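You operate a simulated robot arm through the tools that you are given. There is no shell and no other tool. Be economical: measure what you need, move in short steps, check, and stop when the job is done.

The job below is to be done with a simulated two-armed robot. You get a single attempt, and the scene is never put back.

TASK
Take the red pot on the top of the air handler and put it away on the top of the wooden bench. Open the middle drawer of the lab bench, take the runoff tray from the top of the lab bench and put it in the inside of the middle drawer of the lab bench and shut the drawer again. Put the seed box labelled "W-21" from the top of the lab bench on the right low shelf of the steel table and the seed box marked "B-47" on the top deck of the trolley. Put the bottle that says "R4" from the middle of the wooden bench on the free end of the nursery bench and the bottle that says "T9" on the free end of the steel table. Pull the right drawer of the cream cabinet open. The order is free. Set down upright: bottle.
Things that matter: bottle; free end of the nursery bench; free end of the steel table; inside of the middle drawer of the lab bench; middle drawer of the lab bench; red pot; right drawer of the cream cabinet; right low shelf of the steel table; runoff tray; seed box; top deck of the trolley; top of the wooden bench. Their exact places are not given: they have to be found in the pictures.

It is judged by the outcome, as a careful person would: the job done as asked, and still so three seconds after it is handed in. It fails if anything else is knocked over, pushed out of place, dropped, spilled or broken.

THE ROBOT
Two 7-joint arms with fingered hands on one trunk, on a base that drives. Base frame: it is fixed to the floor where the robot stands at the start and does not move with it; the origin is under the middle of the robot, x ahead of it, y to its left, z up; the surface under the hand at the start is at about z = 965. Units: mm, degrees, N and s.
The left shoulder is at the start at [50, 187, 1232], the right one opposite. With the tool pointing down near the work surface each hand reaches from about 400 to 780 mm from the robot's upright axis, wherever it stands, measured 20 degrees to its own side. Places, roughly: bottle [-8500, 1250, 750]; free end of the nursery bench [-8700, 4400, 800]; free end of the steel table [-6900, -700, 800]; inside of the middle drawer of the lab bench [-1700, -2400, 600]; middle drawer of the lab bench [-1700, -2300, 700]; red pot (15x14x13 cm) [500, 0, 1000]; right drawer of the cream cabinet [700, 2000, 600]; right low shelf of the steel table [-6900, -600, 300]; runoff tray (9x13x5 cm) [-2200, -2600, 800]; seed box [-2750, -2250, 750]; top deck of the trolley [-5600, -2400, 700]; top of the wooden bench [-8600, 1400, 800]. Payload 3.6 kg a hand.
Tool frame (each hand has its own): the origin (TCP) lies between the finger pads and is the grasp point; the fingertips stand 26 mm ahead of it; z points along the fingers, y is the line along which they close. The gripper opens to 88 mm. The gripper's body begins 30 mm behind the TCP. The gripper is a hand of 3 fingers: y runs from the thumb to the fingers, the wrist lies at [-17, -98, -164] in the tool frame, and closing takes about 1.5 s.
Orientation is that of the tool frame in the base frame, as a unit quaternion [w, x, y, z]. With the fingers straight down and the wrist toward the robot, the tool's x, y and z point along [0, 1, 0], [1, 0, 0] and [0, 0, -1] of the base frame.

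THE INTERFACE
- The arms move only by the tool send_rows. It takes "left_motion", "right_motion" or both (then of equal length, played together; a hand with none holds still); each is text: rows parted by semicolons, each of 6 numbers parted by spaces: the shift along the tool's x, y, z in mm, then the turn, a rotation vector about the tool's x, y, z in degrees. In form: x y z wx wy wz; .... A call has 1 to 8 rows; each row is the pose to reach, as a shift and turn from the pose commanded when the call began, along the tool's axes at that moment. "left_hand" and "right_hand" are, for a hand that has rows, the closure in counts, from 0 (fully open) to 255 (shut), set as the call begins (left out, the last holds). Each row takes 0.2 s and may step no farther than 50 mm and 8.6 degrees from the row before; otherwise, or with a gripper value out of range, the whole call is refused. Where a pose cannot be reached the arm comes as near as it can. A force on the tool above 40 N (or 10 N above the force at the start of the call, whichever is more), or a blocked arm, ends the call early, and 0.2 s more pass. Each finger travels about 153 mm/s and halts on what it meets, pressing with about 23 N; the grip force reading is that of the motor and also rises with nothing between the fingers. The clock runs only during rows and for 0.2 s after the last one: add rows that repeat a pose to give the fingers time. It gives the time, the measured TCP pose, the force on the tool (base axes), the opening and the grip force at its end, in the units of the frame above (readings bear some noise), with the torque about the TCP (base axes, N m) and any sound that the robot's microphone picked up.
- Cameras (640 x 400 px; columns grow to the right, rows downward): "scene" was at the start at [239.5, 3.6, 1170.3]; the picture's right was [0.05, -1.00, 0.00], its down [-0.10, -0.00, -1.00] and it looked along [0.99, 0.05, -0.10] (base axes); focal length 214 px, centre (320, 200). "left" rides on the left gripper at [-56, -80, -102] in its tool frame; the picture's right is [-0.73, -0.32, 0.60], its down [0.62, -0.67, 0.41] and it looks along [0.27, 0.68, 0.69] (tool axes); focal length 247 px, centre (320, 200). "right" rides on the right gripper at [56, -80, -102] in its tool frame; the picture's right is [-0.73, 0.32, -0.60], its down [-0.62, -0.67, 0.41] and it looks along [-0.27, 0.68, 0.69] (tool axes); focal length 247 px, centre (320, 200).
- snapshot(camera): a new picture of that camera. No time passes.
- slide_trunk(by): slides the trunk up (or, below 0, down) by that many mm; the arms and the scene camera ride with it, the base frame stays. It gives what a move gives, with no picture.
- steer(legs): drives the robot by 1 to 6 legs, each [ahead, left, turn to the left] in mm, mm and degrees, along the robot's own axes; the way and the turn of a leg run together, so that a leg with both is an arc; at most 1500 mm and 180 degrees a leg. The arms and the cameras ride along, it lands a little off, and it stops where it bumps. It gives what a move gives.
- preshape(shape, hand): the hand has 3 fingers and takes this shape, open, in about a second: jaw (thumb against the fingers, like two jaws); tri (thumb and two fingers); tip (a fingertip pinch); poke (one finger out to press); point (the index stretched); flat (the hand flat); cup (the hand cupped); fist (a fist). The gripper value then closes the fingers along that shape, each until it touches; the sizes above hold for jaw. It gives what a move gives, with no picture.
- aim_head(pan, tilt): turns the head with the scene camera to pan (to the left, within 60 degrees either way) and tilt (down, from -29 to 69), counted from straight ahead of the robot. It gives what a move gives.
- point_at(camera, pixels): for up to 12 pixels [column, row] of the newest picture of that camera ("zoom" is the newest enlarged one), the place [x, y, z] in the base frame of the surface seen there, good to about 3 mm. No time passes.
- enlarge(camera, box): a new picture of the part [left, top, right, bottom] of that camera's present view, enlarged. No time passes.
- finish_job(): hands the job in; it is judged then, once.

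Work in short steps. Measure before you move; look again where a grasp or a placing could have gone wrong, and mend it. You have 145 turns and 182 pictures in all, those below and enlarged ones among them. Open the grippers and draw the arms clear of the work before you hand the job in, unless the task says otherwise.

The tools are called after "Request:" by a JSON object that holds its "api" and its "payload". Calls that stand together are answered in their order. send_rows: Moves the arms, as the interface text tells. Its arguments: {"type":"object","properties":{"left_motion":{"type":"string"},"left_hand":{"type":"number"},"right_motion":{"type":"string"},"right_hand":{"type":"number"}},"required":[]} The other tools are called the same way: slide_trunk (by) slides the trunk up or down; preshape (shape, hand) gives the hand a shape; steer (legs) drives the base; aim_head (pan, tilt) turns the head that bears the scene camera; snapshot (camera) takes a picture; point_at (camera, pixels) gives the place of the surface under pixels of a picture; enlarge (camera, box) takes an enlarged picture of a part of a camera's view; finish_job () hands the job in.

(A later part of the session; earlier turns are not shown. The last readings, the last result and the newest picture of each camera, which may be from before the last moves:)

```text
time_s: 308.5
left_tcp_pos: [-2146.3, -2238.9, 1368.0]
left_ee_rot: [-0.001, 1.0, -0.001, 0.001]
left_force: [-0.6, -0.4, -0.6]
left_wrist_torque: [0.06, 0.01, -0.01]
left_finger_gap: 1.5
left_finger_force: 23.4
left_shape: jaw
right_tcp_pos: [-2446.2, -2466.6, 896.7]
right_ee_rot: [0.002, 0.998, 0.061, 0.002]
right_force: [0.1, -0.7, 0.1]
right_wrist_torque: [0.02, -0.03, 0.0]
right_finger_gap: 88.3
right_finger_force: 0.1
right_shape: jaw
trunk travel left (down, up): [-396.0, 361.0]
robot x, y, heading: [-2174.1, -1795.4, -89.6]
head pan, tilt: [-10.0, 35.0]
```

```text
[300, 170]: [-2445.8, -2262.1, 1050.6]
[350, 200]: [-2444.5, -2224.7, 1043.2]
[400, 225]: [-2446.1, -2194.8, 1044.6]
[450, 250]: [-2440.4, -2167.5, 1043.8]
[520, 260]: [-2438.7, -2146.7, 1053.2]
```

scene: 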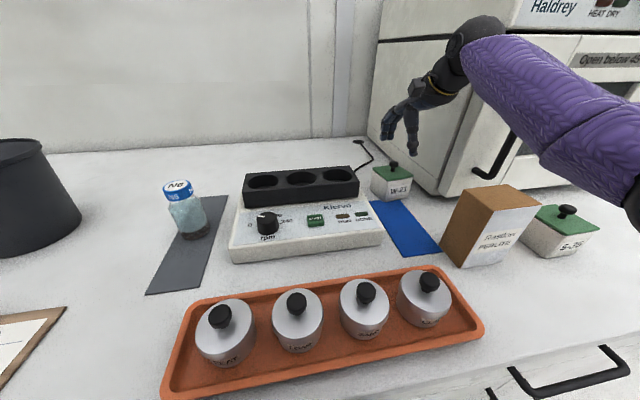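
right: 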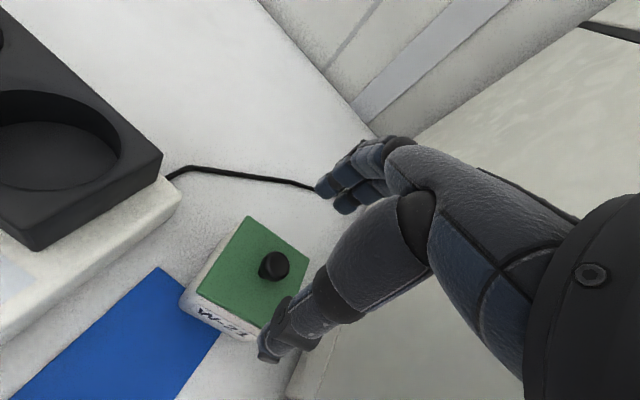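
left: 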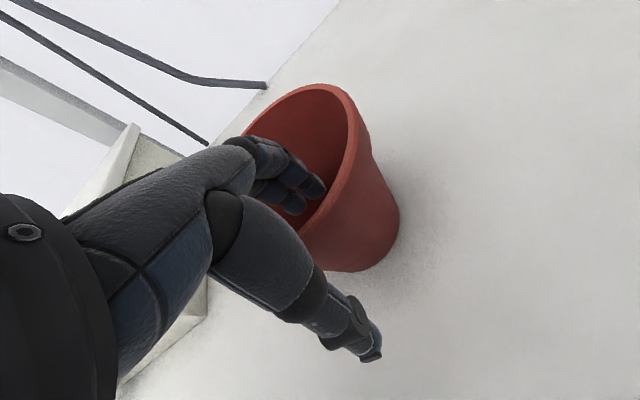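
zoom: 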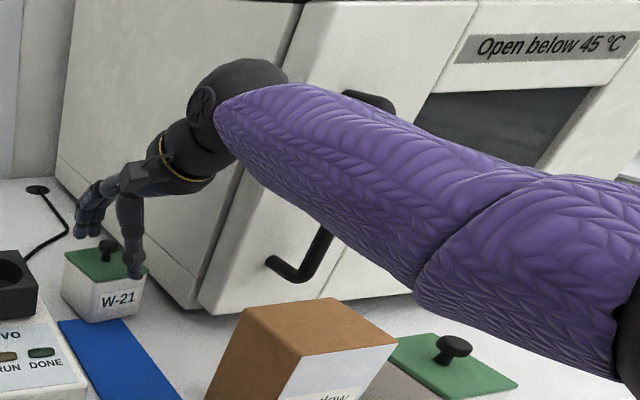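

There is ample clearance now. I make the final 35 mm descent and close.

Request:
{"api": "send_rows", "payload": {"right_motion": "0 0 18 0 0 0; 0 0 35 0 0 0; 0 0 35 0 0 0"}}

Request:
{"api": "snapshot", "payload": {"camera": "right"}}

Request:
{"api": "enlarge", "payload": {"camera": "scene", "box": [340, 120, 500, 220]}}

```text
time_s: 309.3
left_tcp_pos: [-2146.3, -2240.8, 1367.6]
left_ee_rot: [-0.001, 1.0, 0.0, 0.001]
left_force: [0.1, 0.2, 0.7]
left_wrist_torque: [0.02, 0.01, 0.02]
left_finger_gap: 1.3
left_finger_force: 23.3
left_shape: jaw
right_tcp_pos: [-2449.4, -2466.2, 862.2]
right_ee_rot: [0.002, 0.998, 0.062, 0.002]
right_force: [0.6, -0.7, -0.6]
right_wrist_torque: [0.0, -0.02, 0.03]
right_finger_gap: 87.7
right_finger_force: 0.0
right_shape: jaw
trunk travel left (down, up): [-396.0, 361.0]
robot x, y, heading: [-2178.9, -1791.0, -89.6]
head pan, tilt: [-10.0, 35.0]
```

```text
94 pictures are left
```

right: 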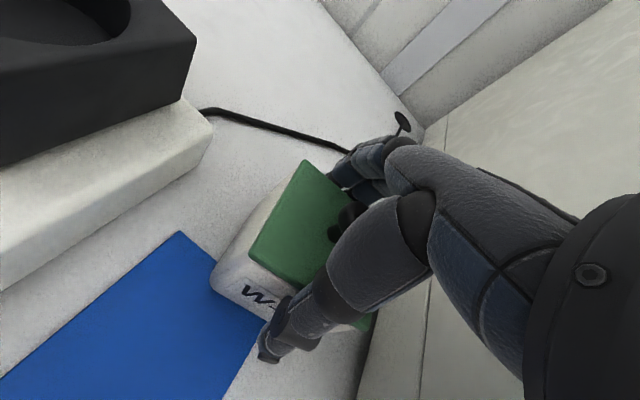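

```text
4.00 times, centred on (420, 170) of scene
```

zoom: 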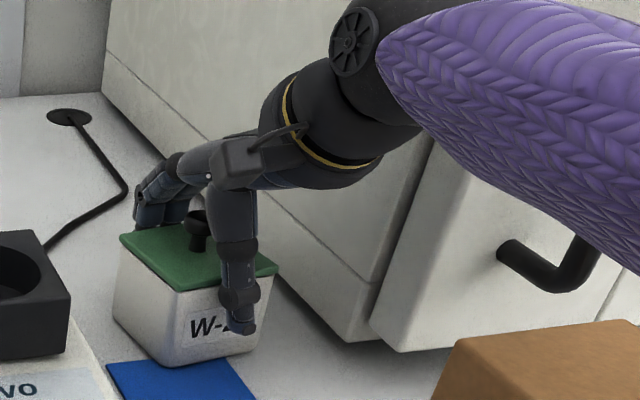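

The box is well between thumb and fingers. I close and lift.

Request:
{"api": "send_rows", "payload": {"right_motion": "0 0 0 0 0 0; 0 0 0 0 0 0; 0 0 0 0 0 0; 0 0 0 0 0 0; 0 0 0 0 0 0; 0 0 0 0 0 0", "right_hand": 255}}

Request:
{"api": "send_rows", "payload": {"right_motion": "0 0 -20 0 0 0; 0 0 -50 0 0 0; 0 0 -90 0 0 0; 0 0 -130 0 0 0; 0 0 -150 0 0 0; 0 0 -150 0 0 0"}}

Request:
{"api": "slide_trunk", "payload": {"by": 100}}

Request:
{"api": "snapshot", "payload": {"camera": "scene"}}

```text
time_s: 310.7
left_tcp_pos: [-2145.0, -2238.8, 1366.3]
left_ee_rot: [-0.002, 1.0, 0.0, 0.001]
left_force: [-0.2, 0.0, -0.4]
left_wrist_torque: [0.04, 0.02, 0.01]
left_finger_gap: 1.4
left_finger_force: 22.8
left_shape: jaw
right_tcp_pos: [-2448.2, -2466.2, 862.2]
right_ee_rot: [0.002, 0.998, 0.061, 0.001]
right_force: [-0.7, 0.3, 0.4]
right_wrist_torque: [-0.04, 0.02, 0.0]
right_finger_gap: 69.7
right_finger_force: 23.8
right_shape: jaw
trunk travel left (down, up): [-396.0, 361.0]
robot x, y, heading: [-2175.3, -1796.0, -90.0]
head pan, tilt: [-10.0, 35.0]
heard: snap
```

```text
time_s: 312.1
left_tcp_pos: [-2144.7, -2239.5, 1366.8]
left_ee_rot: [-0.001, 1.0, 0.0, 0.001]
left_force: [0.7, 0.6, -0.7]
left_wrist_torque: [0.03, -0.01, 0.0]
left_finger_gap: 1.4
left_finger_force: 23.4
left_shape: jaw
right_tcp_pos: [-2448.4, -2466.4, 1013.5]
right_ee_rot: [0.002, 0.998, 0.062, 0.002]
right_force: [0.5, 0.2, -1.0]
right_wrist_torque: [0.02, -0.02, 0.0]
right_finger_gap: 70.0
right_finger_force: 23.2
right_shape: jaw
trunk travel left (down, up): [-396.0, 361.0]
robot x, y, heading: [-2174.0, -1793.6, -89.9]
head pan, tilt: [-10.0, 35.0]
```

```text
time_s: 313.4
left_tcp_pos: [-2146.5, -2240.7, 1467.4]
left_ee_rot: [-0.001, 1.0, 0.0, 0.0]
left_force: [0.3, -0.2, 0.1]
left_wrist_torque: [0.0, -0.02, 0.01]
left_finger_gap: 1.3
left_finger_force: 23.5
left_shape: jaw
right_tcp_pos: [-2447.4, -2467.2, 1113.2]
right_ee_rot: [0.001, 0.998, 0.061, 0.001]
right_force: [0.1, 0.5, -1.5]
right_wrist_torque: [0.0, -0.04, 0.03]
right_finger_gap: 69.9
right_finger_force: 22.9
right_shape: jaw
trunk travel left (down, up): [-496.0, 261.0]
robot x, y, heading: [-2174.0, -1795.7, -90.0]
head pan, tilt: [-10.0, 35.0]
```

```text
92 pictures are left
```

scene: 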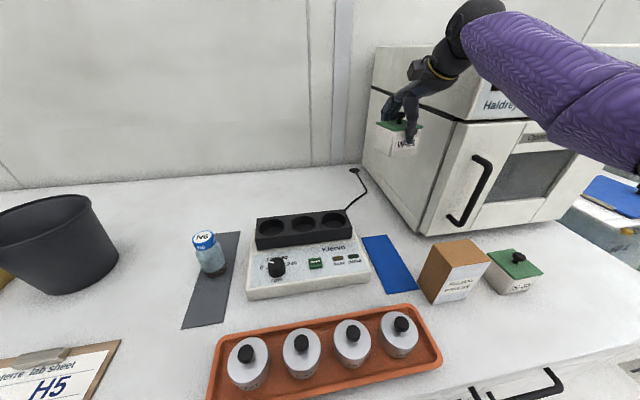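

A "snap" was heard. I zoom in on the held box to check it is whole.

Request:
{"api": "enlarge", "payload": {"camera": "scene", "box": [340, 60, 500, 160]}}

Request:
{"api": "snapshot", "payload": {"camera": "right"}}

```text
4.00 times, centred on (420, 110) of scene
```

zoom: 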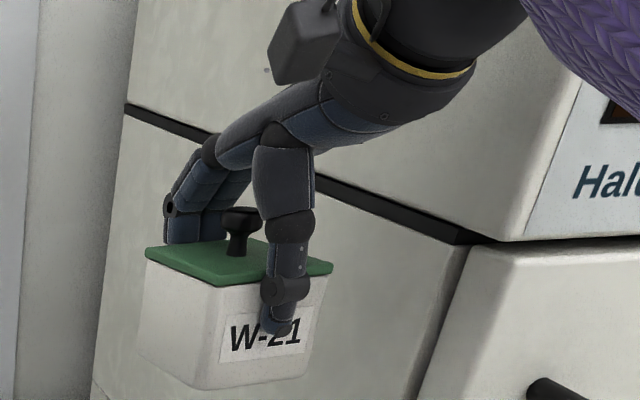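

```text
90 pictures are left
```

right: 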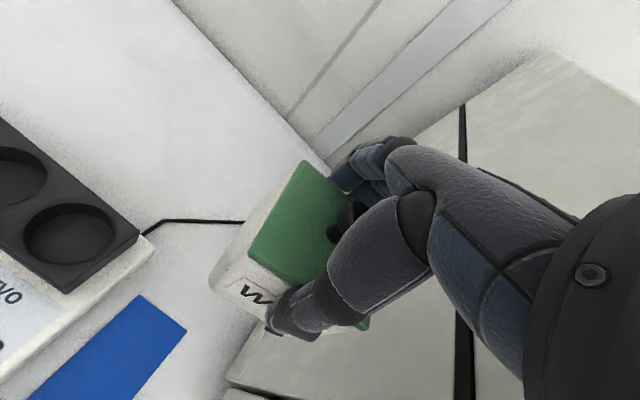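

The box is whole and firmly held. I drive to the steel table area and look.

Request:
{"api": "steer", "payload": {"legs": [[-280, 0, 0], [0, 0, -90], [1450, 0, 0], [1450, 0, 0], [900, 100, 0]]}}

Request:
{"api": "aim_head", "payload": {"pan": -25, "tilt": 20}}

Request:
{"api": "snapshot", "payload": {"camera": "scene"}}

```text
time_s: 337.0
left_tcp_pos: [-6365.8, -1728.3, 1467.7]
left_ee_rot: [-0.001, 0.716, -0.698, 0.001]
left_force: [-0.1, -0.8, 0.3]
left_wrist_torque: [0.06, -0.03, -0.01]
left_finger_gap: 1.3
left_finger_force: 22.9
left_shape: jaw
right_tcp_pos: [-6599.4, -1434.9, 1112.6]
right_ee_rot: [0.002, 0.757, -0.654, 0.0]
right_force: [-0.3, -0.1, -1.9]
right_wrist_torque: [0.0, -0.01, 0.0]
right_finger_gap: 69.7
right_finger_force: 23.1
right_shape: jaw
trunk travel left (down, up): [-496.0, 261.0]
robot x, y, heading: [-5919.1, -1689.9, -178.2]
head pan, tilt: [-10.0, 35.0]
```

```text
time_s: 337.7
left_tcp_pos: [-6363.4, -1728.6, 1466.9]
left_ee_rot: [0.0, 0.716, -0.698, 0.002]
left_force: [0.0, -0.1, -0.7]
left_wrist_torque: [-0.01, -0.03, 0.02]
left_finger_gap: 1.1
left_finger_force: 23.0
left_shape: jaw
right_tcp_pos: [-6598.7, -1434.2, 1113.4]
right_ee_rot: [0.002, 0.757, -0.653, -0.001]
right_force: [0.2, 0.1, -1.0]
right_wrist_torque: [0.01, 0.0, -0.01]
right_finger_gap: 69.6
right_finger_force: 23.2
right_shape: jaw
trunk travel left (down, up): [-496.0, 261.0]
robot x, y, heading: [-5922.6, -1685.7, -178.3]
head pan, tilt: [-25.0, 20.0]
```

```text
89 pictures are left
```

scene: 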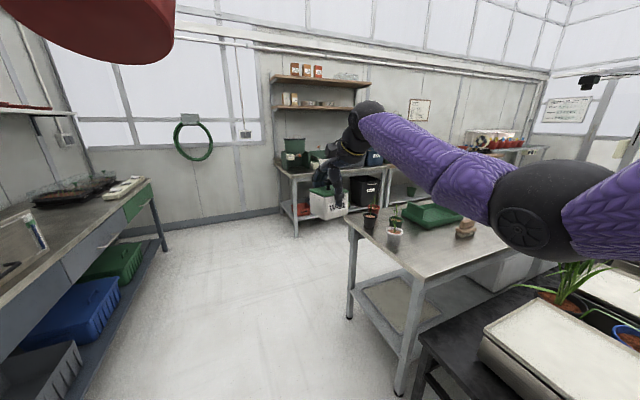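

The steel table is ahead right, with a low shelf. I measure its end and shelf.

Request:
{"api": "enlarge", "payload": {"camera": "scene", "box": [330, 180, 570, 370]}}

Request:
{"api": "point_at", "payload": {"camera": "scene", "pixels": [[350, 215], [412, 270], [395, 305], [380, 290], [350, 300], [400, 380], [430, 310], [490, 275], [430, 250], [470, 260], [455, 225], [420, 300]]}}

```text
2.11 times, centred on (450, 275) of scene
```

zoom: 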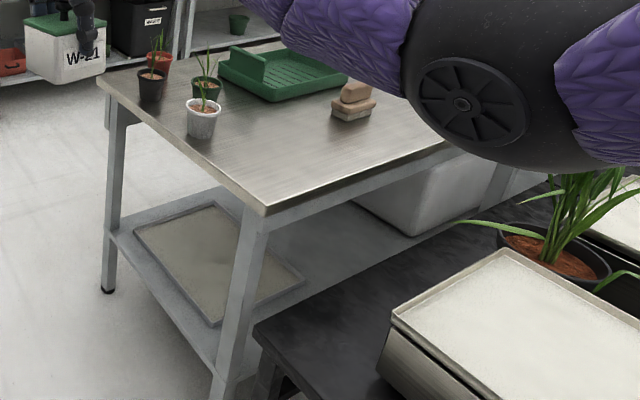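

```text
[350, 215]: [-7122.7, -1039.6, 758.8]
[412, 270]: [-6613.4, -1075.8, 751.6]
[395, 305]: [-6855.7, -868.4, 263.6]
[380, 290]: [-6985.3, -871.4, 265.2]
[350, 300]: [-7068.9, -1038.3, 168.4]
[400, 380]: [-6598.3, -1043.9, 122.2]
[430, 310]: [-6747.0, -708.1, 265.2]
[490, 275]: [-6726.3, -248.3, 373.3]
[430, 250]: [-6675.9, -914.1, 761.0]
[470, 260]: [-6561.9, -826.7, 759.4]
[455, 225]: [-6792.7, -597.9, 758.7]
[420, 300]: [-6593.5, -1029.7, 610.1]
```

The table top is at z 758 and the low shelf at z 265; its right part (seen from the aisle at x<-7120) is the -y end. I drive around and face it from that side.

Request:
{"api": "steer", "payload": {"legs": [[1450, 0, -1.7], [200, 0, 0], [0, 0, -90], [0, 0, -90], [-150, 0, 0]]}}

Request:
{"api": "aim_head", "payload": {"pan": 30, "tilt": 25}}

Request:
{"api": "snapshot", "payload": {"camera": "scene"}}

```text
time_s: 354.9
left_tcp_pos: [-7289.6, -1664.7, 1466.9]
left_ee_rot: [-0.001, 0.729, 0.685, 0.0]
left_force: [-1.4, 0.7, -0.4]
left_wrist_torque: [-0.01, -0.01, 0.03]
left_finger_gap: 1.3
left_finger_force: 23.2
left_shape: jaw
right_tcp_pos: [-7080.6, -1977.7, 1114.8]
right_ee_rot: [0.0, 0.686, 0.728, 0.001]
right_force: [-0.5, 1.0, -2.0]
right_wrist_torque: [0.0, 0.02, -0.03]
right_finger_gap: 69.1
right_finger_force: 23.2
right_shape: jaw
trunk travel left (down, up): [-496.0, 261.0]
robot x, y, heading: [-7733.5, -1667.1, -3.3]
head pan, tilt: [-25.0, 20.0]
```

```text
time_s: 356.1
left_tcp_pos: [-7287.8, -1663.7, 1467.7]
left_ee_rot: [-0.002, 0.728, 0.685, 0.0]
left_force: [0.7, 0.0, -0.9]
left_wrist_torque: [0.0, 0.01, -0.01]
left_finger_gap: 1.3
left_finger_force: 22.9
left_shape: jaw
right_tcp_pos: [-7080.8, -1978.2, 1113.2]
right_ee_rot: [0.0, 0.686, 0.728, 0.002]
right_force: [-0.6, -0.2, -2.3]
right_wrist_torque: [0.04, 0.0, -0.03]
right_finger_gap: 68.9
right_finger_force: 23.0
right_shape: jaw
trunk travel left (down, up): [-496.0, 261.0]
robot x, y, heading: [-7735.8, -1666.5, -3.2]
head pan, tilt: [30.0, 25.0]
```

```text
87 pictures are left
```

scene: 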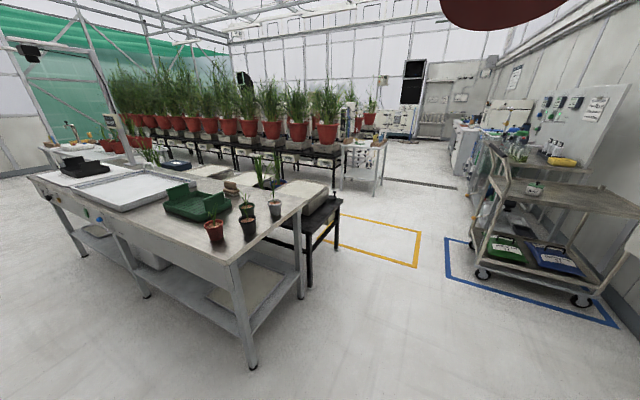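

I move in front of the right half of the table and lower the view to see the shelf.

Request:
{"api": "steer", "payload": {"legs": [[0, 0, 3.2], [0, 900, 0]]}}

Request:
{"api": "slide_trunk", "payload": {"by": -200}}

Request:
{"api": "aim_head", "payload": {"pan": -5, "tilt": 40}}

Request:
{"api": "snapshot", "payload": {"camera": "scene"}}

```text
time_s: 361.3
left_tcp_pos: [-7295.8, -730.1, 1467.7]
left_ee_rot: [-0.001, 0.702, 0.712, 0.0]
left_force: [-0.6, -0.9, -0.9]
left_wrist_torque: [-0.01, 0.04, 0.01]
left_finger_gap: 1.5
left_finger_force: 22.2
left_shape: jaw
right_tcp_pos: [-7066.5, -1028.2, 1112.5]
right_ee_rot: [0.0, 0.658, 0.753, 0.002]
right_force: [-0.5, -0.8, -1.8]
right_wrist_torque: [0.02, 0.0, 0.01]
right_finger_gap: 69.1
right_finger_force: 22.8
right_shape: jaw
trunk travel left (down, up): [-496.0, 261.0]
robot x, y, heading: [-7742.7, -764.4, 0.9]
head pan, tilt: [30.0, 25.0]
```

```text
time_s: 363.4
left_tcp_pos: [-7297.1, -729.9, 1267.9]
left_ee_rot: [-0.002, 0.702, 0.712, -0.001]
left_force: [0.0, 0.0, -1.0]
left_wrist_torque: [0.02, 0.01, -0.02]
left_finger_gap: 1.2
left_finger_force: 23.3
left_shape: jaw
right_tcp_pos: [-7066.7, -1027.1, 913.5]
right_ee_rot: [0.001, 0.658, 0.753, 0.001]
right_force: [0.2, 0.1, -1.8]
right_wrist_torque: [-0.03, -0.01, -0.02]
right_finger_gap: 69.0
right_finger_force: 22.8
right_shape: jaw
trunk travel left (down, up): [-296.0, 461.0]
robot x, y, heading: [-7740.9, -766.4, 1.1]
head pan, tilt: [30.0, 25.0]
```

```text
time_s: 364.4
left_tcp_pos: [-7295.5, -728.8, 1267.1]
left_ee_rot: [-0.002, 0.702, 0.712, -0.001]
left_force: [-0.1, -0.6, -0.9]
left_wrist_torque: [-0.02, 0.04, -0.04]
left_finger_gap: 1.2
left_finger_force: 23.8
left_shape: jaw
right_tcp_pos: [-7065.8, -1027.8, 912.1]
right_ee_rot: [0.0, 0.658, 0.753, 0.002]
right_force: [0.8, -0.9, -2.5]
right_wrist_torque: [0.03, 0.03, 0.02]
right_finger_gap: 69.1
right_finger_force: 23.0
right_shape: jaw
trunk travel left (down, up): [-296.0, 461.0]
robot x, y, heading: [-7742.8, -762.9, 1.1]
head pan, tilt: [-5.0, 40.0]
```

```text
86 pictures are left
```

scene: 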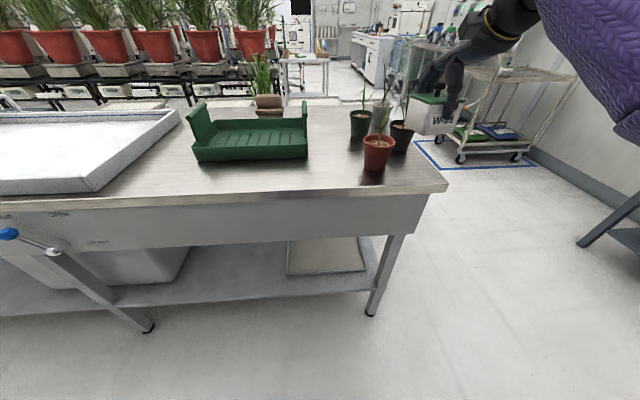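

The box is close to the plant pots, so I back off first and then measure the shelf.

Request:
{"api": "steer", "payload": {"legs": [[-220, 0, -1]]}}

Request:
{"api": "snapshot", "payload": {"camera": "scene"}}

Request:
{"api": "enlarge", "payload": {"camera": "scene", "box": [100, 90, 460, 315]}}

```text
time_s: 366.1
left_tcp_pos: [-7518.7, -739.7, 1267.4]
left_ee_rot: [-0.002, 0.709, 0.705, -0.001]
left_force: [0.4, 0.1, -0.6]
left_wrist_torque: [0.0, 0.03, -0.04]
left_finger_gap: 1.4
left_finger_force: 22.6
left_shape: jaw
right_tcp_pos: [-7293.7, -1041.8, 913.5]
right_ee_rot: [0.0, 0.665, 0.747, 0.001]
right_force: [0.3, 0.2, -0.3]
right_wrist_torque: [0.04, 0.0, -0.01]
right_finger_gap: 69.0
right_finger_force: 23.0
right_shape: jaw
trunk travel left (down, up): [-296.0, 461.0]
robot x, y, heading: [-7965.2, -762.8, -0.1]
head pan, tilt: [-5.0, 40.0]
```

```text
85 pictures are left
```

scene: 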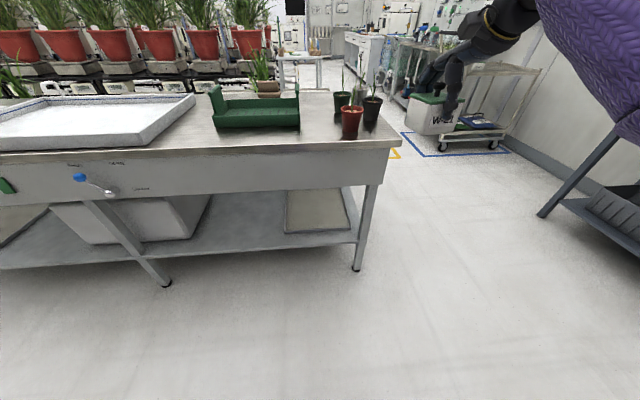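

```text
1.78 times, centred on (280, 202) of scene
```

zoom: 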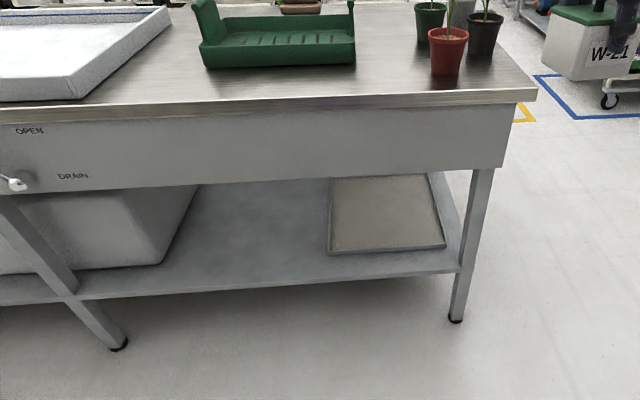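

A tan panel lies on the right low shelf (another lies on the left). I measure it and the table's apron.

Request:
{"api": "point_at", "payload": {"camera": "zoom", "pixels": [[330, 245], [442, 240], [335, 182], [420, 180], [385, 215], [385, 250], [270, 270], [250, 220], [300, 180], [300, 110], [445, 65], [170, 230]]}}

```text
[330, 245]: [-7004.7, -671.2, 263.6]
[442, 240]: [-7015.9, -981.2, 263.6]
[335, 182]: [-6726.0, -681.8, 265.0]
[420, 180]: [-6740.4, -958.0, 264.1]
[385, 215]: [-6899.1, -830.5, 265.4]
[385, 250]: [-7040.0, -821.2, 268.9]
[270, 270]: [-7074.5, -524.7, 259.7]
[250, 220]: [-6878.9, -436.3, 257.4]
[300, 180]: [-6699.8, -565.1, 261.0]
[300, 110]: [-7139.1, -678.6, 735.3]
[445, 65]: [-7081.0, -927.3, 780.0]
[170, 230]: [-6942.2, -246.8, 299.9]
```

I check the shelf's front edge and the apron's bottom edge.

Request:
{"api": "point_at", "payload": {"camera": "zoom", "pixels": [[250, 279], [250, 284], [250, 288], [250, 292], [250, 170], [250, 176], [250, 180], [250, 184], [250, 188], [220, 240], [200, 260], [300, 260]]}}

```text
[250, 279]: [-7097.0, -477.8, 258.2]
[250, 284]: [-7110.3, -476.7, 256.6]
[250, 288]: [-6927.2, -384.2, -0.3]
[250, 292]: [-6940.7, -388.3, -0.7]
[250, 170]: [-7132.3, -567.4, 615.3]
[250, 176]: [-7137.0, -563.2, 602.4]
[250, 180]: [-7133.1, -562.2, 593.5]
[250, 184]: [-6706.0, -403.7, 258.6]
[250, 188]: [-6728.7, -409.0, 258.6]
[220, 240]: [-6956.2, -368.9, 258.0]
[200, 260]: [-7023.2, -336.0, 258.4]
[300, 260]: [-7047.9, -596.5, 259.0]
```

The shelf edge is at x -7112 and the apron's bottom at z 588. I plan to stand the box at (-7040,-520) by lowering in front of the table and driving it in. First I raise the pot and tuck the right hand.

Request:
{"api": "send_rows", "payload": {"left_motion": "0 0 -20 0 0 0; 0 0 -40 0 0 0; 0 0 -60 0 0 0; 0 0 -80 0 0 0; 0 0 -80 0 0 0", "right_motion": "18 -30 0 0 0 1.6; 36 -60 0 0 0 3.3; 54 -90 0 0 0 5; 72 -130 0 0 0 6.6; 72 -130 0 0 0 6.6"}}

Request:
{"api": "steer", "payload": {"legs": [[0, 440, 0]]}}

Request:
{"api": "slide_trunk", "payload": {"by": -290}}

Request:
{"api": "send_rows", "payload": {"right_motion": "0 0 45 0 0 0; 0 0 90 0 0 0; 0 0 135 0 0 0; 0 0 180 0 0 0; 0 0 225 0 0 0; 0 0 270 0 0 0; 0 0 270 0 0 0"}}

Request:
{"api": "snapshot", "payload": {"camera": "scene"}}

```text
time_s: 367.3
left_tcp_pos: [-7516.0, -740.8, 1347.2]
left_ee_rot: [-0.002, 0.708, 0.706, -0.001]
left_force: [0.3, 0.3, -0.7]
left_wrist_torque: [0.03, 0.04, 0.0]
left_finger_gap: 1.6
left_finger_force: 23.0
left_shape: jaw
right_tcp_pos: [-7431.6, -984.1, 911.6]
right_ee_rot: [0.0, 0.707, 0.707, 0.0]
right_force: [-0.6, 0.4, -1.1]
right_wrist_torque: [-0.01, -0.01, 0.01]
right_finger_gap: 69.0
right_finger_force: 23.2
right_shape: jaw
trunk travel left (down, up): [-296.0, 461.0]
robot x, y, heading: [-7967.9, -766.6, -0.1]
head pan, tilt: [-5.0, 40.0]
```

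```text
time_s: 370.0
left_tcp_pos: [-7517.0, -298.3, 1347.4]
left_ee_rot: [-0.001, 0.708, 0.706, 0.0]
left_force: [0.2, 0.4, -0.2]
left_wrist_torque: [0.0, -0.02, 0.02]
left_finger_gap: 1.1
left_finger_force: 23.3
left_shape: jaw
right_tcp_pos: [-7430.0, -542.4, 911.2]
right_ee_rot: [0.001, 0.706, 0.708, 0.001]
right_force: [0.6, -0.4, -2.2]
right_wrist_torque: [0.03, 0.01, 0.0]
right_finger_gap: 69.0
right_finger_force: 23.4
right_shape: jaw
trunk travel left (down, up): [-296.0, 461.0]
robot x, y, heading: [-7965.4, -326.3, 0.2]
head pan, tilt: [-5.0, 40.0]
```

```text
time_s: 372.9
left_tcp_pos: [-7517.8, -299.4, 1057.6]
left_ee_rot: [-0.001, 0.708, 0.707, 0.001]
left_force: [0.1, -0.1, -0.4]
left_wrist_torque: [0.01, -0.04, 0.0]
left_finger_gap: 1.2
left_finger_force: 22.7
left_shape: jaw
right_tcp_pos: [-7431.6, -543.6, 622.1]
right_ee_rot: [0.001, 0.706, 0.708, 0.001]
right_force: [-0.1, 0.0, -0.6]
right_wrist_torque: [0.01, 0.03, -0.01]
right_finger_gap: 69.1
right_finger_force: 23.3
right_shape: jaw
trunk travel left (down, up): [-6.0, 751.0]
robot x, y, heading: [-7961.9, -324.6, 0.0]
head pan, tilt: [-5.0, 40.0]
```

```text
time_s: 374.5
left_tcp_pos: [-7518.1, -299.1, 1057.8]
left_ee_rot: [-0.002, 0.708, 0.706, -0.001]
left_force: [0.5, 0.6, -0.8]
left_wrist_torque: [0.02, 0.05, 0.03]
left_finger_gap: 1.5
left_finger_force: 22.8
left_shape: jaw
right_tcp_pos: [-7429.5, -543.6, 351.8]
right_ee_rot: [0.0, 0.706, 0.709, 0.001]
right_force: [0.4, 0.1, -2.3]
right_wrist_torque: [0.01, 0.01, 0.03]
right_finger_gap: 68.9
right_finger_force: 22.9
right_shape: jaw
trunk travel left (down, up): [-6.0, 751.0]
robot x, y, heading: [-7964.3, -326.4, 0.2]
head pan, tilt: [-5.0, 40.0]
```

```text
83 pictures are left
```

scene: 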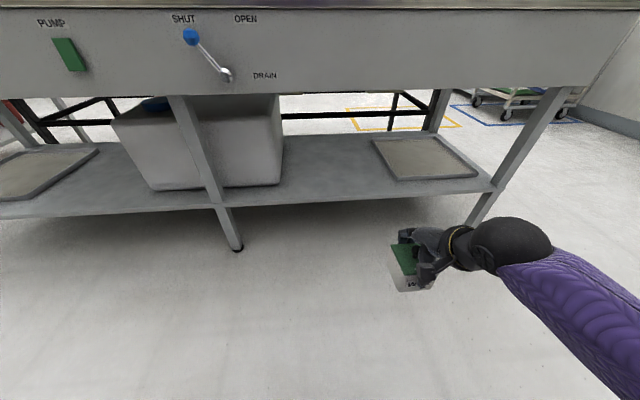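

The box bottom is 33 mm above shelf level. I drive ahead 390 mm to bring it over the shelf.

Request:
{"api": "steer", "payload": {"legs": [[390, 0, 0]]}}

Request:
{"api": "snapshot", "payload": {"camera": "scene"}}

Request:
{"api": "snapshot", "payload": {"camera": "right"}}

```text
time_s: 377.0
left_tcp_pos: [-7130.9, -297.6, 1057.4]
left_ee_rot: [-0.002, 0.708, 0.706, 0.0]
left_force: [-0.1, 0.3, 0.8]
left_wrist_torque: [0.02, 0.05, -0.01]
left_finger_gap: 1.3
left_finger_force: 23.3
left_shape: jaw
right_tcp_pos: [-7041.4, -542.6, 353.0]
right_ee_rot: [0.0, 0.706, 0.708, 0.001]
right_force: [-0.2, -0.9, -1.4]
right_wrist_torque: [0.0, 0.01, -0.03]
right_finger_gap: 68.8
right_finger_force: 22.8
right_shape: jaw
trunk travel left (down, up): [-6.0, 751.0]
robot x, y, heading: [-7576.4, -325.8, 0.2]
head pan, tilt: [-5.0, 40.0]
```

```text
82 pictures are left
```

scene: 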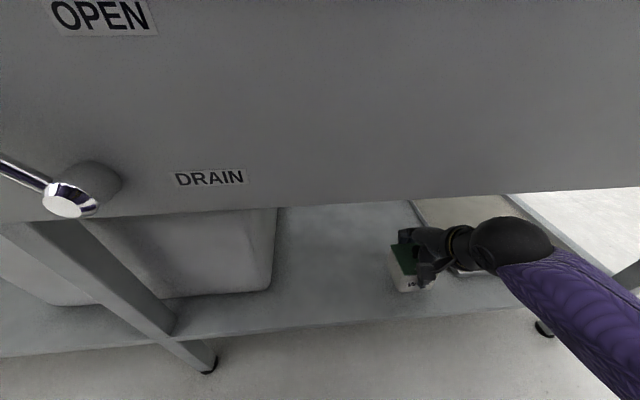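

```text
81 pictures are left
```

right: 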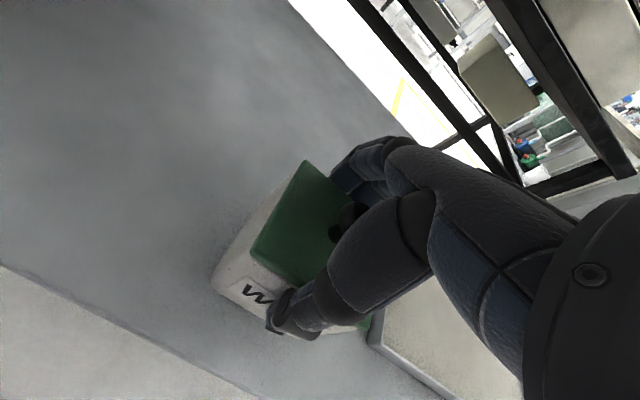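

The box is above the bare shelf beside the panel. I lower it until it touches and release.

Request:
{"api": "send_rows", "payload": {"right_motion": "0 0 15 0 0 0; 0 0 25 0 0 0; 0 0 30 0 0 0; 0 0 34 0 0 0; 0 0 37 0 0 0; 0 0 37 0 0 0"}}

Request:
{"api": "send_rows", "payload": {"right_motion": "0 0 -2 0 0 0; 0 0 -2 0 0 0; 0 0 -2 0 0 0; 0 0 -2 0 0 0", "right_hand": 0}}

Request:
{"api": "snapshot", "payload": {"camera": "right"}}

```text
time_s: 378.4
left_tcp_pos: [-7131.7, -296.6, 1057.5]
left_ee_rot: [-0.001, 0.708, 0.706, -0.001]
left_force: [0.8, -0.3, -0.2]
left_wrist_torque: [-0.01, 0.04, -0.03]
left_finger_gap: 1.3
left_finger_force: 22.6
left_shape: jaw
right_tcp_pos: [-7041.2, -541.5, 317.9]
right_ee_rot: [0.002, 0.705, 0.709, 0.004]
right_force: [-7.1, -0.6, 22.4]
right_wrist_torque: [-0.03, -0.53, 0.02]
right_finger_gap: 66.1
right_finger_force: 22.8
right_shape: jaw
trunk travel left (down, up): [-6.0, 751.0]
robot x, y, heading: [-7578.2, -323.1, 0.2]
head pan, tilt: [-5.0, 40.0]
```

```text
time_s: 379.4
left_tcp_pos: [-7129.7, -297.4, 1058.0]
left_ee_rot: [-0.002, 0.708, 0.706, 0.0]
left_force: [0.1, -0.5, -0.4]
left_wrist_torque: [0.0, 0.0, -0.01]
left_finger_gap: 1.3
left_finger_force: 23.1
left_shape: jaw
right_tcp_pos: [-7041.6, -541.5, 318.1]
right_ee_rot: [0.0, 0.706, 0.708, 0.002]
right_force: [-0.9, 0.4, -0.9]
right_wrist_torque: [0.0, 0.0, 0.0]
right_finger_gap: 87.8
right_finger_force: 0.0
right_shape: jaw
trunk travel left (down, up): [-6.0, 751.0]
robot x, y, heading: [-7575.7, -328.6, 0.1]
head pan, tilt: [-5.0, 40.0]
heard: snap
```

```text
80 pictures are left
```

right: 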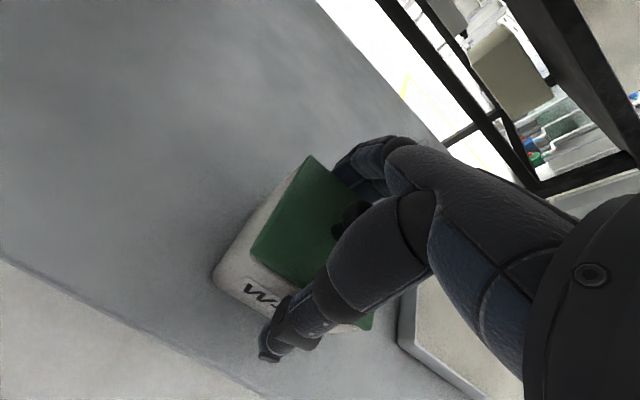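

A snap sound came again but the box stands fine. To leave under the apron, I lift while tilting the hand forward so the wrist stays low, then back out.

Request:
{"api": "send_rows", "payload": {"right_motion": "0 0 -15 0 0 0; 0 0 -30 0 0 0; 0 0 -42 -7 0 0; 0 0 -55 -14 0 0; 0 0 -70 -20 0 0; 0 0 -84 -26 0 0; 0 0 -84 -26 0 0"}}

Request:
{"api": "steer", "payload": {"legs": [[-330, 0, 0]]}}

Request:
{"api": "snapshot", "payload": {"camera": "scene"}}

Request:
{"api": "enlarge", "payload": {"camera": "scene", "box": [260, 80, 500, 230]}}

```text
time_s: 381.0
left_tcp_pos: [-7130.3, -298.2, 1057.8]
left_ee_rot: [-0.002, 0.708, 0.706, -0.001]
left_force: [0.6, 0.1, 0.5]
left_wrist_torque: [0.01, 0.04, 0.0]
left_finger_gap: 1.0
left_finger_force: 22.7
left_shape: jaw
right_tcp_pos: [-7042.1, -542.2, 402.4]
right_ee_rot: [0.16, 0.687, 0.69, 0.161]
right_force: [-0.8, 0.4, -0.2]
right_wrist_torque: [0.0, -0.05, 0.01]
right_finger_gap: 87.9
right_finger_force: 0.0
right_shape: jaw
trunk travel left (down, up): [-6.0, 751.0]
robot x, y, heading: [-7573.9, -325.8, 0.1]
head pan, tilt: [-5.0, 40.0]
```

```text
time_s: 383.1
left_tcp_pos: [-7460.3, -296.6, 1057.0]
left_ee_rot: [-0.002, 0.705, 0.71, 0.0]
left_force: [-0.2, 0.2, -0.6]
left_wrist_torque: [-0.01, 0.0, -0.01]
left_finger_gap: 1.3
left_finger_force: 23.6
left_shape: jaw
right_tcp_pos: [-7369.6, -539.2, 401.2]
right_ee_rot: [0.158, 0.684, 0.693, 0.161]
right_force: [-0.1, 0.2, 0.3]
right_wrist_torque: [-0.03, 0.01, 0.02]
right_finger_gap: 87.6
right_finger_force: 0.0
right_shape: jaw
trunk travel left (down, up): [-6.0, 751.0]
robot x, y, heading: [-7905.4, -331.1, 0.5]
head pan, tilt: [-5.0, 40.0]
```

```text
79 pictures are left
```

scene: 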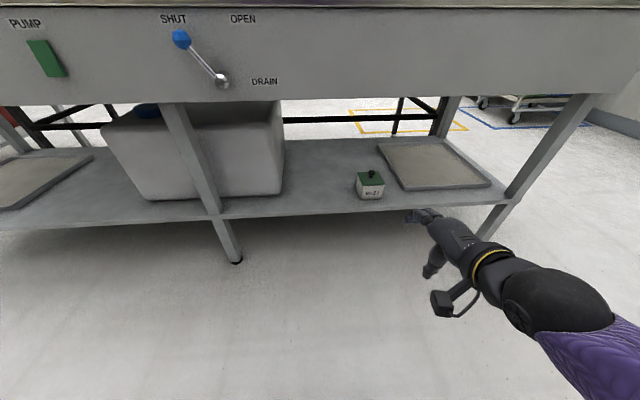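

```text
2.67 times, centred on (380, 155) of scene
```

zoom: 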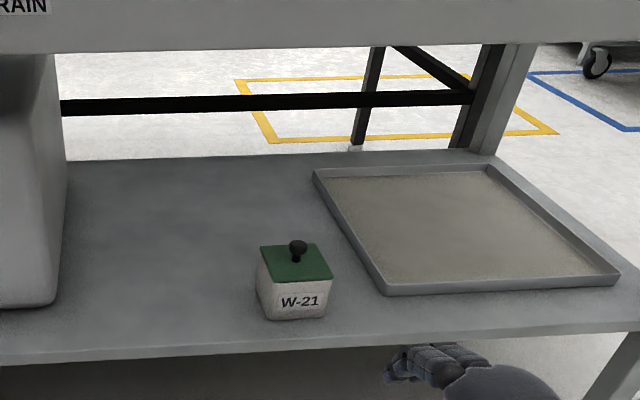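

W-21 stands upright on the right low shelf. I raise the trunk, bring the right hand up and look left toward the wooden bench.

Request:
{"api": "slide_trunk", "payload": {"by": 380}}

Request:
{"api": "send_rows", "payload": {"right_motion": "0 -20 -40 6 0 0; 0 -40 -80 13 0 0; 0 -60 -125 20 0 0; 0 -80 -170 26 0 0; 0 -100 -215 26 0 0; 0 -120 -260 26 0 0; 0 -140 -300 26 0 0; 0 -140 -300 26 0 0"}}

Request:
{"api": "aim_head", "payload": {"pan": 60, "tilt": 15}}

Request:
{"api": "snapshot", "payload": {"camera": "scene"}}

```text
time_s: 386.8
left_tcp_pos: [-7459.2, -296.1, 1436.3]
left_ee_rot: [-0.001, 0.704, 0.71, -0.001]
left_force: [0.0, -0.4, -0.4]
left_wrist_torque: [0.01, 0.04, -0.04]
left_finger_gap: 1.2
left_finger_force: 22.9
left_shape: jaw
right_tcp_pos: [-7370.1, -539.8, 781.0]
right_ee_rot: [0.158, 0.684, 0.693, 0.162]
right_force: [0.6, -0.4, 0.6]
right_wrist_torque: [0.0, 0.01, -0.02]
right_finger_gap: 87.7
right_finger_force: 0.0
right_shape: jaw
trunk travel left (down, up): [-386.0, 371.0]
robot x, y, heading: [-7907.7, -324.6, 0.8]
head pan, tilt: [-5.0, 40.0]
```

```text
time_s: 388.6
left_tcp_pos: [-7459.9, -296.5, 1437.2]
left_ee_rot: [-0.002, 0.705, 0.709, -0.001]
left_force: [-0.7, -0.1, -0.8]
left_wrist_torque: [0.01, 0.03, 0.01]
left_finger_gap: 1.1
left_finger_force: 22.4
left_shape: jaw
right_tcp_pos: [-7560.8, -537.2, 942.2]
right_ee_rot: [-0.001, 0.703, 0.711, 0.002]
right_force: [0.6, 0.6, -0.3]
right_wrist_torque: [0.02, 0.0, 0.03]
right_finger_gap: 87.7
right_finger_force: 0.1
right_shape: jaw
right hand out of reach, approached as far as the arm can: row 6, 7, 8
trunk travel left (down, up): [-386.0, 371.0]
robot x, y, heading: [-7904.2, -327.8, 0.6]
head pan, tilt: [-5.0, 40.0]
```

```text
time_s: 390.0
left_tcp_pos: [-7458.6, -295.9, 1436.7]
left_ee_rot: [-0.002, 0.705, 0.71, -0.001]
left_force: [0.4, 0.1, -0.5]
left_wrist_torque: [0.0, 0.03, 0.04]
left_finger_gap: 1.2
left_finger_force: 22.2
left_shape: jaw
right_tcp_pos: [-7559.2, -537.4, 941.2]
right_ee_rot: [0.0, 0.702, 0.712, 0.002]
right_force: [0.2, 0.5, 0.0]
right_wrist_torque: [-0.01, 0.04, -0.03]
right_finger_gap: 87.9
right_finger_force: 0.1
right_shape: jaw
trunk travel left (down, up): [-386.0, 371.0]
robot x, y, heading: [-7904.4, -326.8, 0.6]
head pan, tilt: [60.0, 15.0]
```

```text
77 pictures are left
```

scene: 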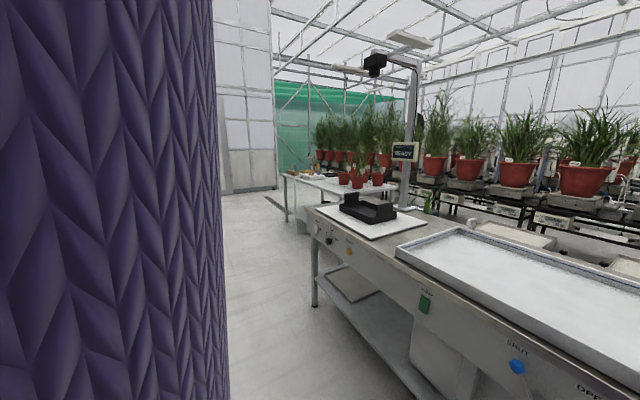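

The aisle runs ahead along +y past the steel table. I turn left to face it and look at the back wall side.

Request:
{"api": "steer", "payload": {"legs": [[80, 0, 0], [0, 0, 89.5], [500, 0, 0]]}}

Request:
{"api": "aim_head", "payload": {"pan": 35, "tilt": 15}}

Request:
{"api": "snapshot", "payload": {"camera": "scene"}}

```text
time_s: 397.3
left_tcp_pos: [-7829.5, 618.3, 1436.7]
left_ee_rot: [0.0, 0.014, 1.0, -0.002]
left_force: [0.4, 0.3, 0.4]
left_wrist_torque: [0.0, -0.01, -0.01]
left_finger_gap: 1.2
left_finger_force: 23.4
left_shape: jaw
right_tcp_pos: [-7592.5, 508.5, 941.5]
right_ee_rot: [-0.001, 0.01, 1.0, 0.0]
right_force: [0.3, -0.8, 0.1]
right_wrist_torque: [0.01, -0.02, 0.0]
right_finger_gap: 87.8
right_finger_force: 0.0
right_shape: jaw
trunk travel left (down, up): [-386.0, 371.0]
robot x, y, heading: [-7810.9, 169.8, 88.7]
head pan, tilt: [60.0, 15.0]
```

```text
time_s: 398.2
left_tcp_pos: [-7830.0, 617.2, 1437.4]
left_ee_rot: [-0.001, 0.013, 1.0, -0.002]
left_force: [-0.1, 0.3, 0.6]
left_wrist_torque: [-0.01, -0.01, -0.01]
left_finger_gap: 1.1
left_finger_force: 23.2
left_shape: jaw
right_tcp_pos: [-7591.2, 508.0, 940.9]
right_ee_rot: [-0.002, 0.011, 1.0, 0.001]
right_force: [0.5, -0.2, -0.5]
right_wrist_torque: [-0.01, 0.0, 0.03]
right_finger_gap: 88.0
right_finger_force: 0.1
right_shape: jaw
trunk travel left (down, up): [-386.0, 371.0]
robot x, y, heading: [-7815.8, 169.7, 88.7]
head pan, tilt: [35.0, 15.0]
```

```text
76 pictures are left
```

scene: 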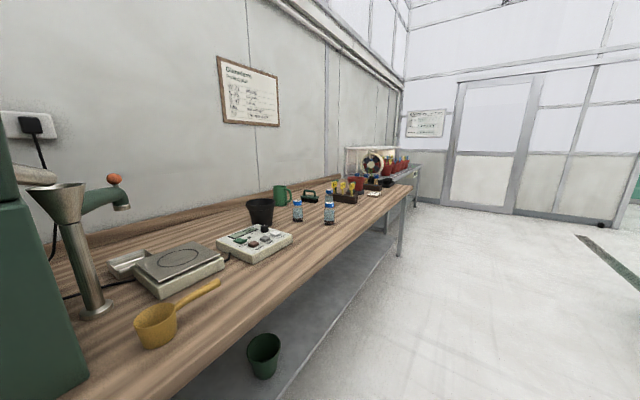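

The wooden bench runs along the left wall; two blue-capped bottles stand at about (298,208) and (328,210). I zoom in.

Request:
{"api": "enlarge", "payload": {"camera": "scene", "box": [200, 140, 440, 290]}}

Request:
{"api": "point_at", "payload": {"camera": "zoom", "pixels": [[262, 210], [344, 200], [345, 222], [170, 250], [300, 250], [405, 165], [420, 200], [380, 190], [155, 200], [320, 180], [480, 160], [200, 285]]}}

```text
2.67 times, centred on (320, 215) of scene
```

zoom: 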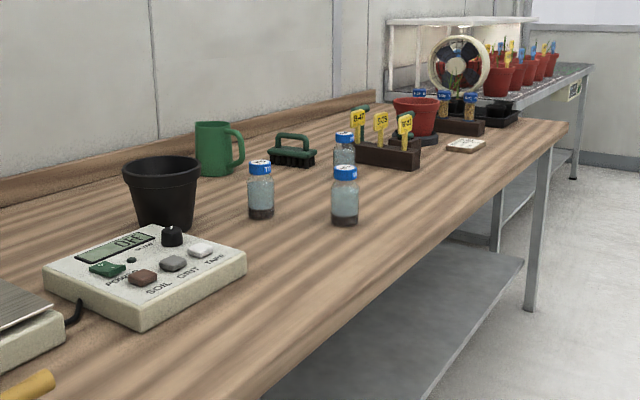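

```text
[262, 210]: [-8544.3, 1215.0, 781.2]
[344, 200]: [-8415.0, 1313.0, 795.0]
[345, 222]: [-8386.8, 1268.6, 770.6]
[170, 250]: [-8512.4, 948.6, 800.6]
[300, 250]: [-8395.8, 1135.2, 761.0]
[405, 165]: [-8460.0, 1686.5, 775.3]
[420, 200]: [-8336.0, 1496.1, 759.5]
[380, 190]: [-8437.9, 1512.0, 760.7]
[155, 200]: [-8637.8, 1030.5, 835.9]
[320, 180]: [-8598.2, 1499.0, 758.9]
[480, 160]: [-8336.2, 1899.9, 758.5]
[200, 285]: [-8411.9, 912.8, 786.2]
```

Three blue-capped bottles stand near (-8544,1215), (-8390,1270) and one behind. There's a free spot for the pot around (-8430,1500). I drive up and face the bench.

Request:
{"api": "steer", "payload": {"legs": [[1345, 0, 1.3], [0, 0, 90]]}}

Request:
{"api": "aim_head", "payload": {"pan": 0, "tilt": 35}}

Request:
{"api": "snapshot", "payload": {"camera": "scene"}}

```text
time_s: 408.8
left_tcp_pos: [-8256.2, 1503.8, 1437.6]
left_ee_rot: [0.001, -0.705, 0.709, -0.003]
left_force: [0.5, -0.7, -0.1]
left_wrist_torque: [-0.02, -0.04, 0.01]
left_finger_gap: 1.5
left_finger_force: 22.9
left_shape: jaw
right_tcp_pos: [-8154.0, 1744.2, 941.5]
right_ee_rot: [0.002, 0.708, -0.706, 0.001]
right_force: [0.9, 0.3, -0.6]
right_wrist_torque: [-0.02, -0.01, -0.01]
right_finger_gap: 87.7
right_finger_force: 0.0
right_shape: jaw
trunk travel left (down, up): [-386.0, 371.0]
robot x, y, heading: [-7810.3, 1531.0, 180.1]
head pan, tilt: [35.0, 15.0]
```

```text
time_s: 409.8
left_tcp_pos: [-8256.7, 1503.9, 1436.9]
left_ee_rot: [0.002, -0.705, 0.709, -0.002]
left_force: [-0.6, 0.6, -0.7]
left_wrist_torque: [0.02, -0.03, 0.02]
left_finger_gap: 1.5
left_finger_force: 23.2
left_shape: jaw
right_tcp_pos: [-8153.4, 1744.5, 941.3]
right_ee_rot: [0.0, 0.707, -0.707, 0.0]
right_force: [0.0, -1.0, 0.0]
right_wrist_torque: [-0.01, -0.01, 0.02]
right_finger_gap: 87.6
right_finger_force: 0.1
right_shape: jaw
trunk travel left (down, up): [-386.0, 371.0]
robot x, y, heading: [-7810.3, 1531.1, 180.0]
head pan, tilt: [0.0, 35.0]
```

```text
74 pictures are left
```

scene: 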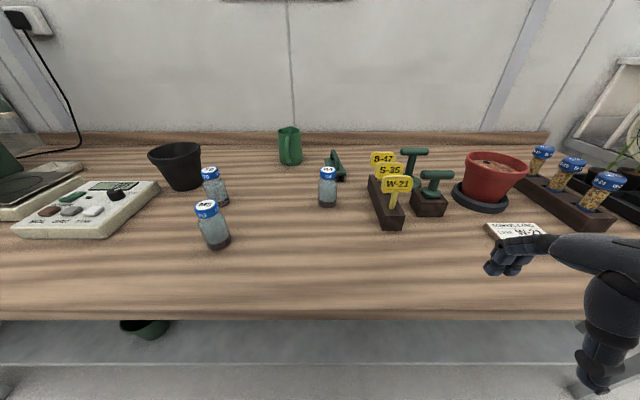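

I zoom in to read the labels and measure the free area.

Request:
{"api": "enlarge", "payload": {"camera": "scene", "box": [140, 130, 380, 280]}}

Request:
{"api": "point_at", "payload": {"camera": "scene", "pixels": [[212, 172], [210, 190], [206, 207], [213, 235], [327, 170], [327, 190], [300, 240], [350, 260], [300, 300], [280, 220], [385, 225], [320, 318]]}}

```text
2.67 times, centred on (260, 205) of scene
```

zoom: 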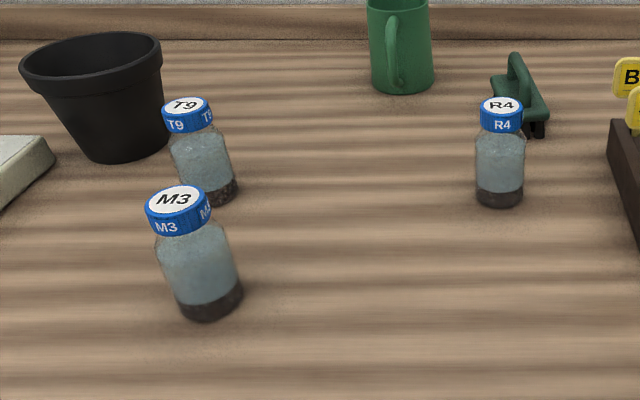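

```text
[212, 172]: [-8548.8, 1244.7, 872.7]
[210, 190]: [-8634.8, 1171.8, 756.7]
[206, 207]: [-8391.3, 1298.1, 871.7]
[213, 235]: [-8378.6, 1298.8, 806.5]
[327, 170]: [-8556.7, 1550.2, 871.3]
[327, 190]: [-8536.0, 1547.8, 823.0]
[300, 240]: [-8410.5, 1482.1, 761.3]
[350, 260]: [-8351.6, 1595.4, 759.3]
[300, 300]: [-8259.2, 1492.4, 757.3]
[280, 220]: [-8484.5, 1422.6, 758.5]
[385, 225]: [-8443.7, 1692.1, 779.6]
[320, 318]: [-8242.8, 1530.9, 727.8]
```

R4 is at (-8560,1549), T9 at (-8555,1243), M3 at (-8396,1298); the bench top is at z 758. I put the pot at about (-8360,1440). First I raise the right hand clear, then shift the base.

Request:
{"api": "send_rows", "payload": {"right_motion": "0 15 -40 0 0 0; 0 30 -80 0 0 0; 0 45 -120 0 0 0; 0 60 -160 0 0 0; 0 75 -200 0 0 0; 0 90 -240 0 0 0; 0 100 -260 0 0 0; 0 100 -260 0 0 0"}}

Request:
{"api": "steer", "payload": {"legs": [[42, 64, 0]]}}

Request:
{"api": "slide_trunk", "payload": {"by": -350}}

Request:
{"api": "snapshot", "payload": {"camera": "scene"}}

```text
time_s: 410.6
left_tcp_pos: [-8256.2, 1504.4, 1437.6]
left_ee_rot: [0.0, -0.706, 0.708, -0.002]
left_force: [0.3, 0.2, -0.8]
left_wrist_torque: [-0.01, -0.02, -0.03]
left_finger_gap: 1.0
left_finger_force: 22.9
left_shape: jaw
right_tcp_pos: [-8196.6, 1814.1, 1038.8]
right_ee_rot: [0.082, -0.682, 0.722, 0.082]
right_force: [-0.5, 0.1, 0.3]
right_wrist_torque: [0.02, 0.04, -0.03]
right_finger_gap: 87.8
right_finger_force: 0.1
right_shape: jaw
right hand out of reach, approached as far as the arm can: row 1, 2, 3, 4
trunk travel left (down, up): [-386.0, 371.0]
robot x, y, heading: [-7811.0, 1529.5, 179.9]
head pan, tilt: [0.0, 35.0]
stopped in row 4 (right hand): the arm was blocked; the commanded pose is now the measured one
```

```text
time_s: 411.7
left_tcp_pos: [-8298.8, 1435.8, 1438.0]
left_ee_rot: [0.002, -0.706, 0.708, -0.001]
left_force: [-0.6, -0.7, 0.2]
left_wrist_torque: [0.01, -0.02, -0.04]
left_finger_gap: 0.9
left_finger_force: 23.0
left_shape: jaw
right_tcp_pos: [-8239.7, 1747.0, 1037.3]
right_ee_rot: [0.084, -0.682, 0.722, 0.083]
right_force: [-0.4, -0.3, -0.5]
right_wrist_torque: [0.0, 0.0, -0.03]
right_finger_gap: 87.7
right_finger_force: 0.2
right_shape: jaw
trunk travel left (down, up): [-386.0, 371.0]
robot x, y, heading: [-7851.7, 1464.1, -180.1]
head pan, tilt: [0.0, 35.0]
```

```text
time_s: 413.6
left_tcp_pos: [-8303.5, 1437.5, 1236.1]
left_ee_rot: [0.004, -0.706, 0.708, -0.007]
left_force: [0.0, -0.3, -0.6]
left_wrist_torque: [-0.04, 0.02, -0.01]
left_finger_gap: 1.2
left_finger_force: 23.3
left_shape: jaw
right_tcp_pos: [-8263.9, 1751.9, 794.3]
right_ee_rot: [0.135, -0.684, 0.715, 0.049]
right_force: [1.2, -4.2, 10.8]
right_wrist_torque: [-0.17, 0.51, 0.18]
right_finger_gap: 86.6
right_finger_force: 0.1
right_shape: jaw
trunk travel left (down, up): [-188.0, 569.0]
robot x, y, heading: [-7851.1, 1460.9, -180.1]
head pan, tilt: [0.0, 35.0]
stopped: the force on the tool passed its limit at 68 N (the readings are from after the stop); the commanded pose is now the measured one
```

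```text
72 pictures are left
```

scene: 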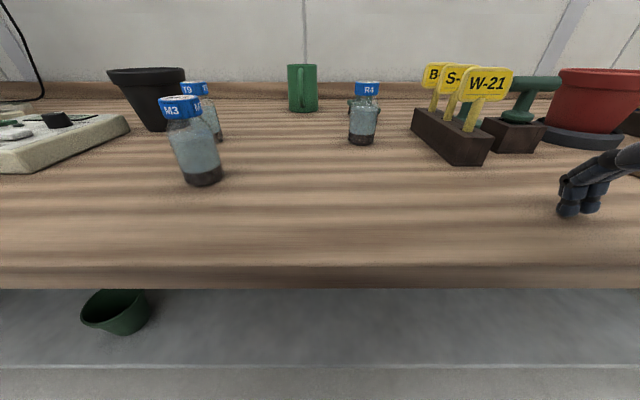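

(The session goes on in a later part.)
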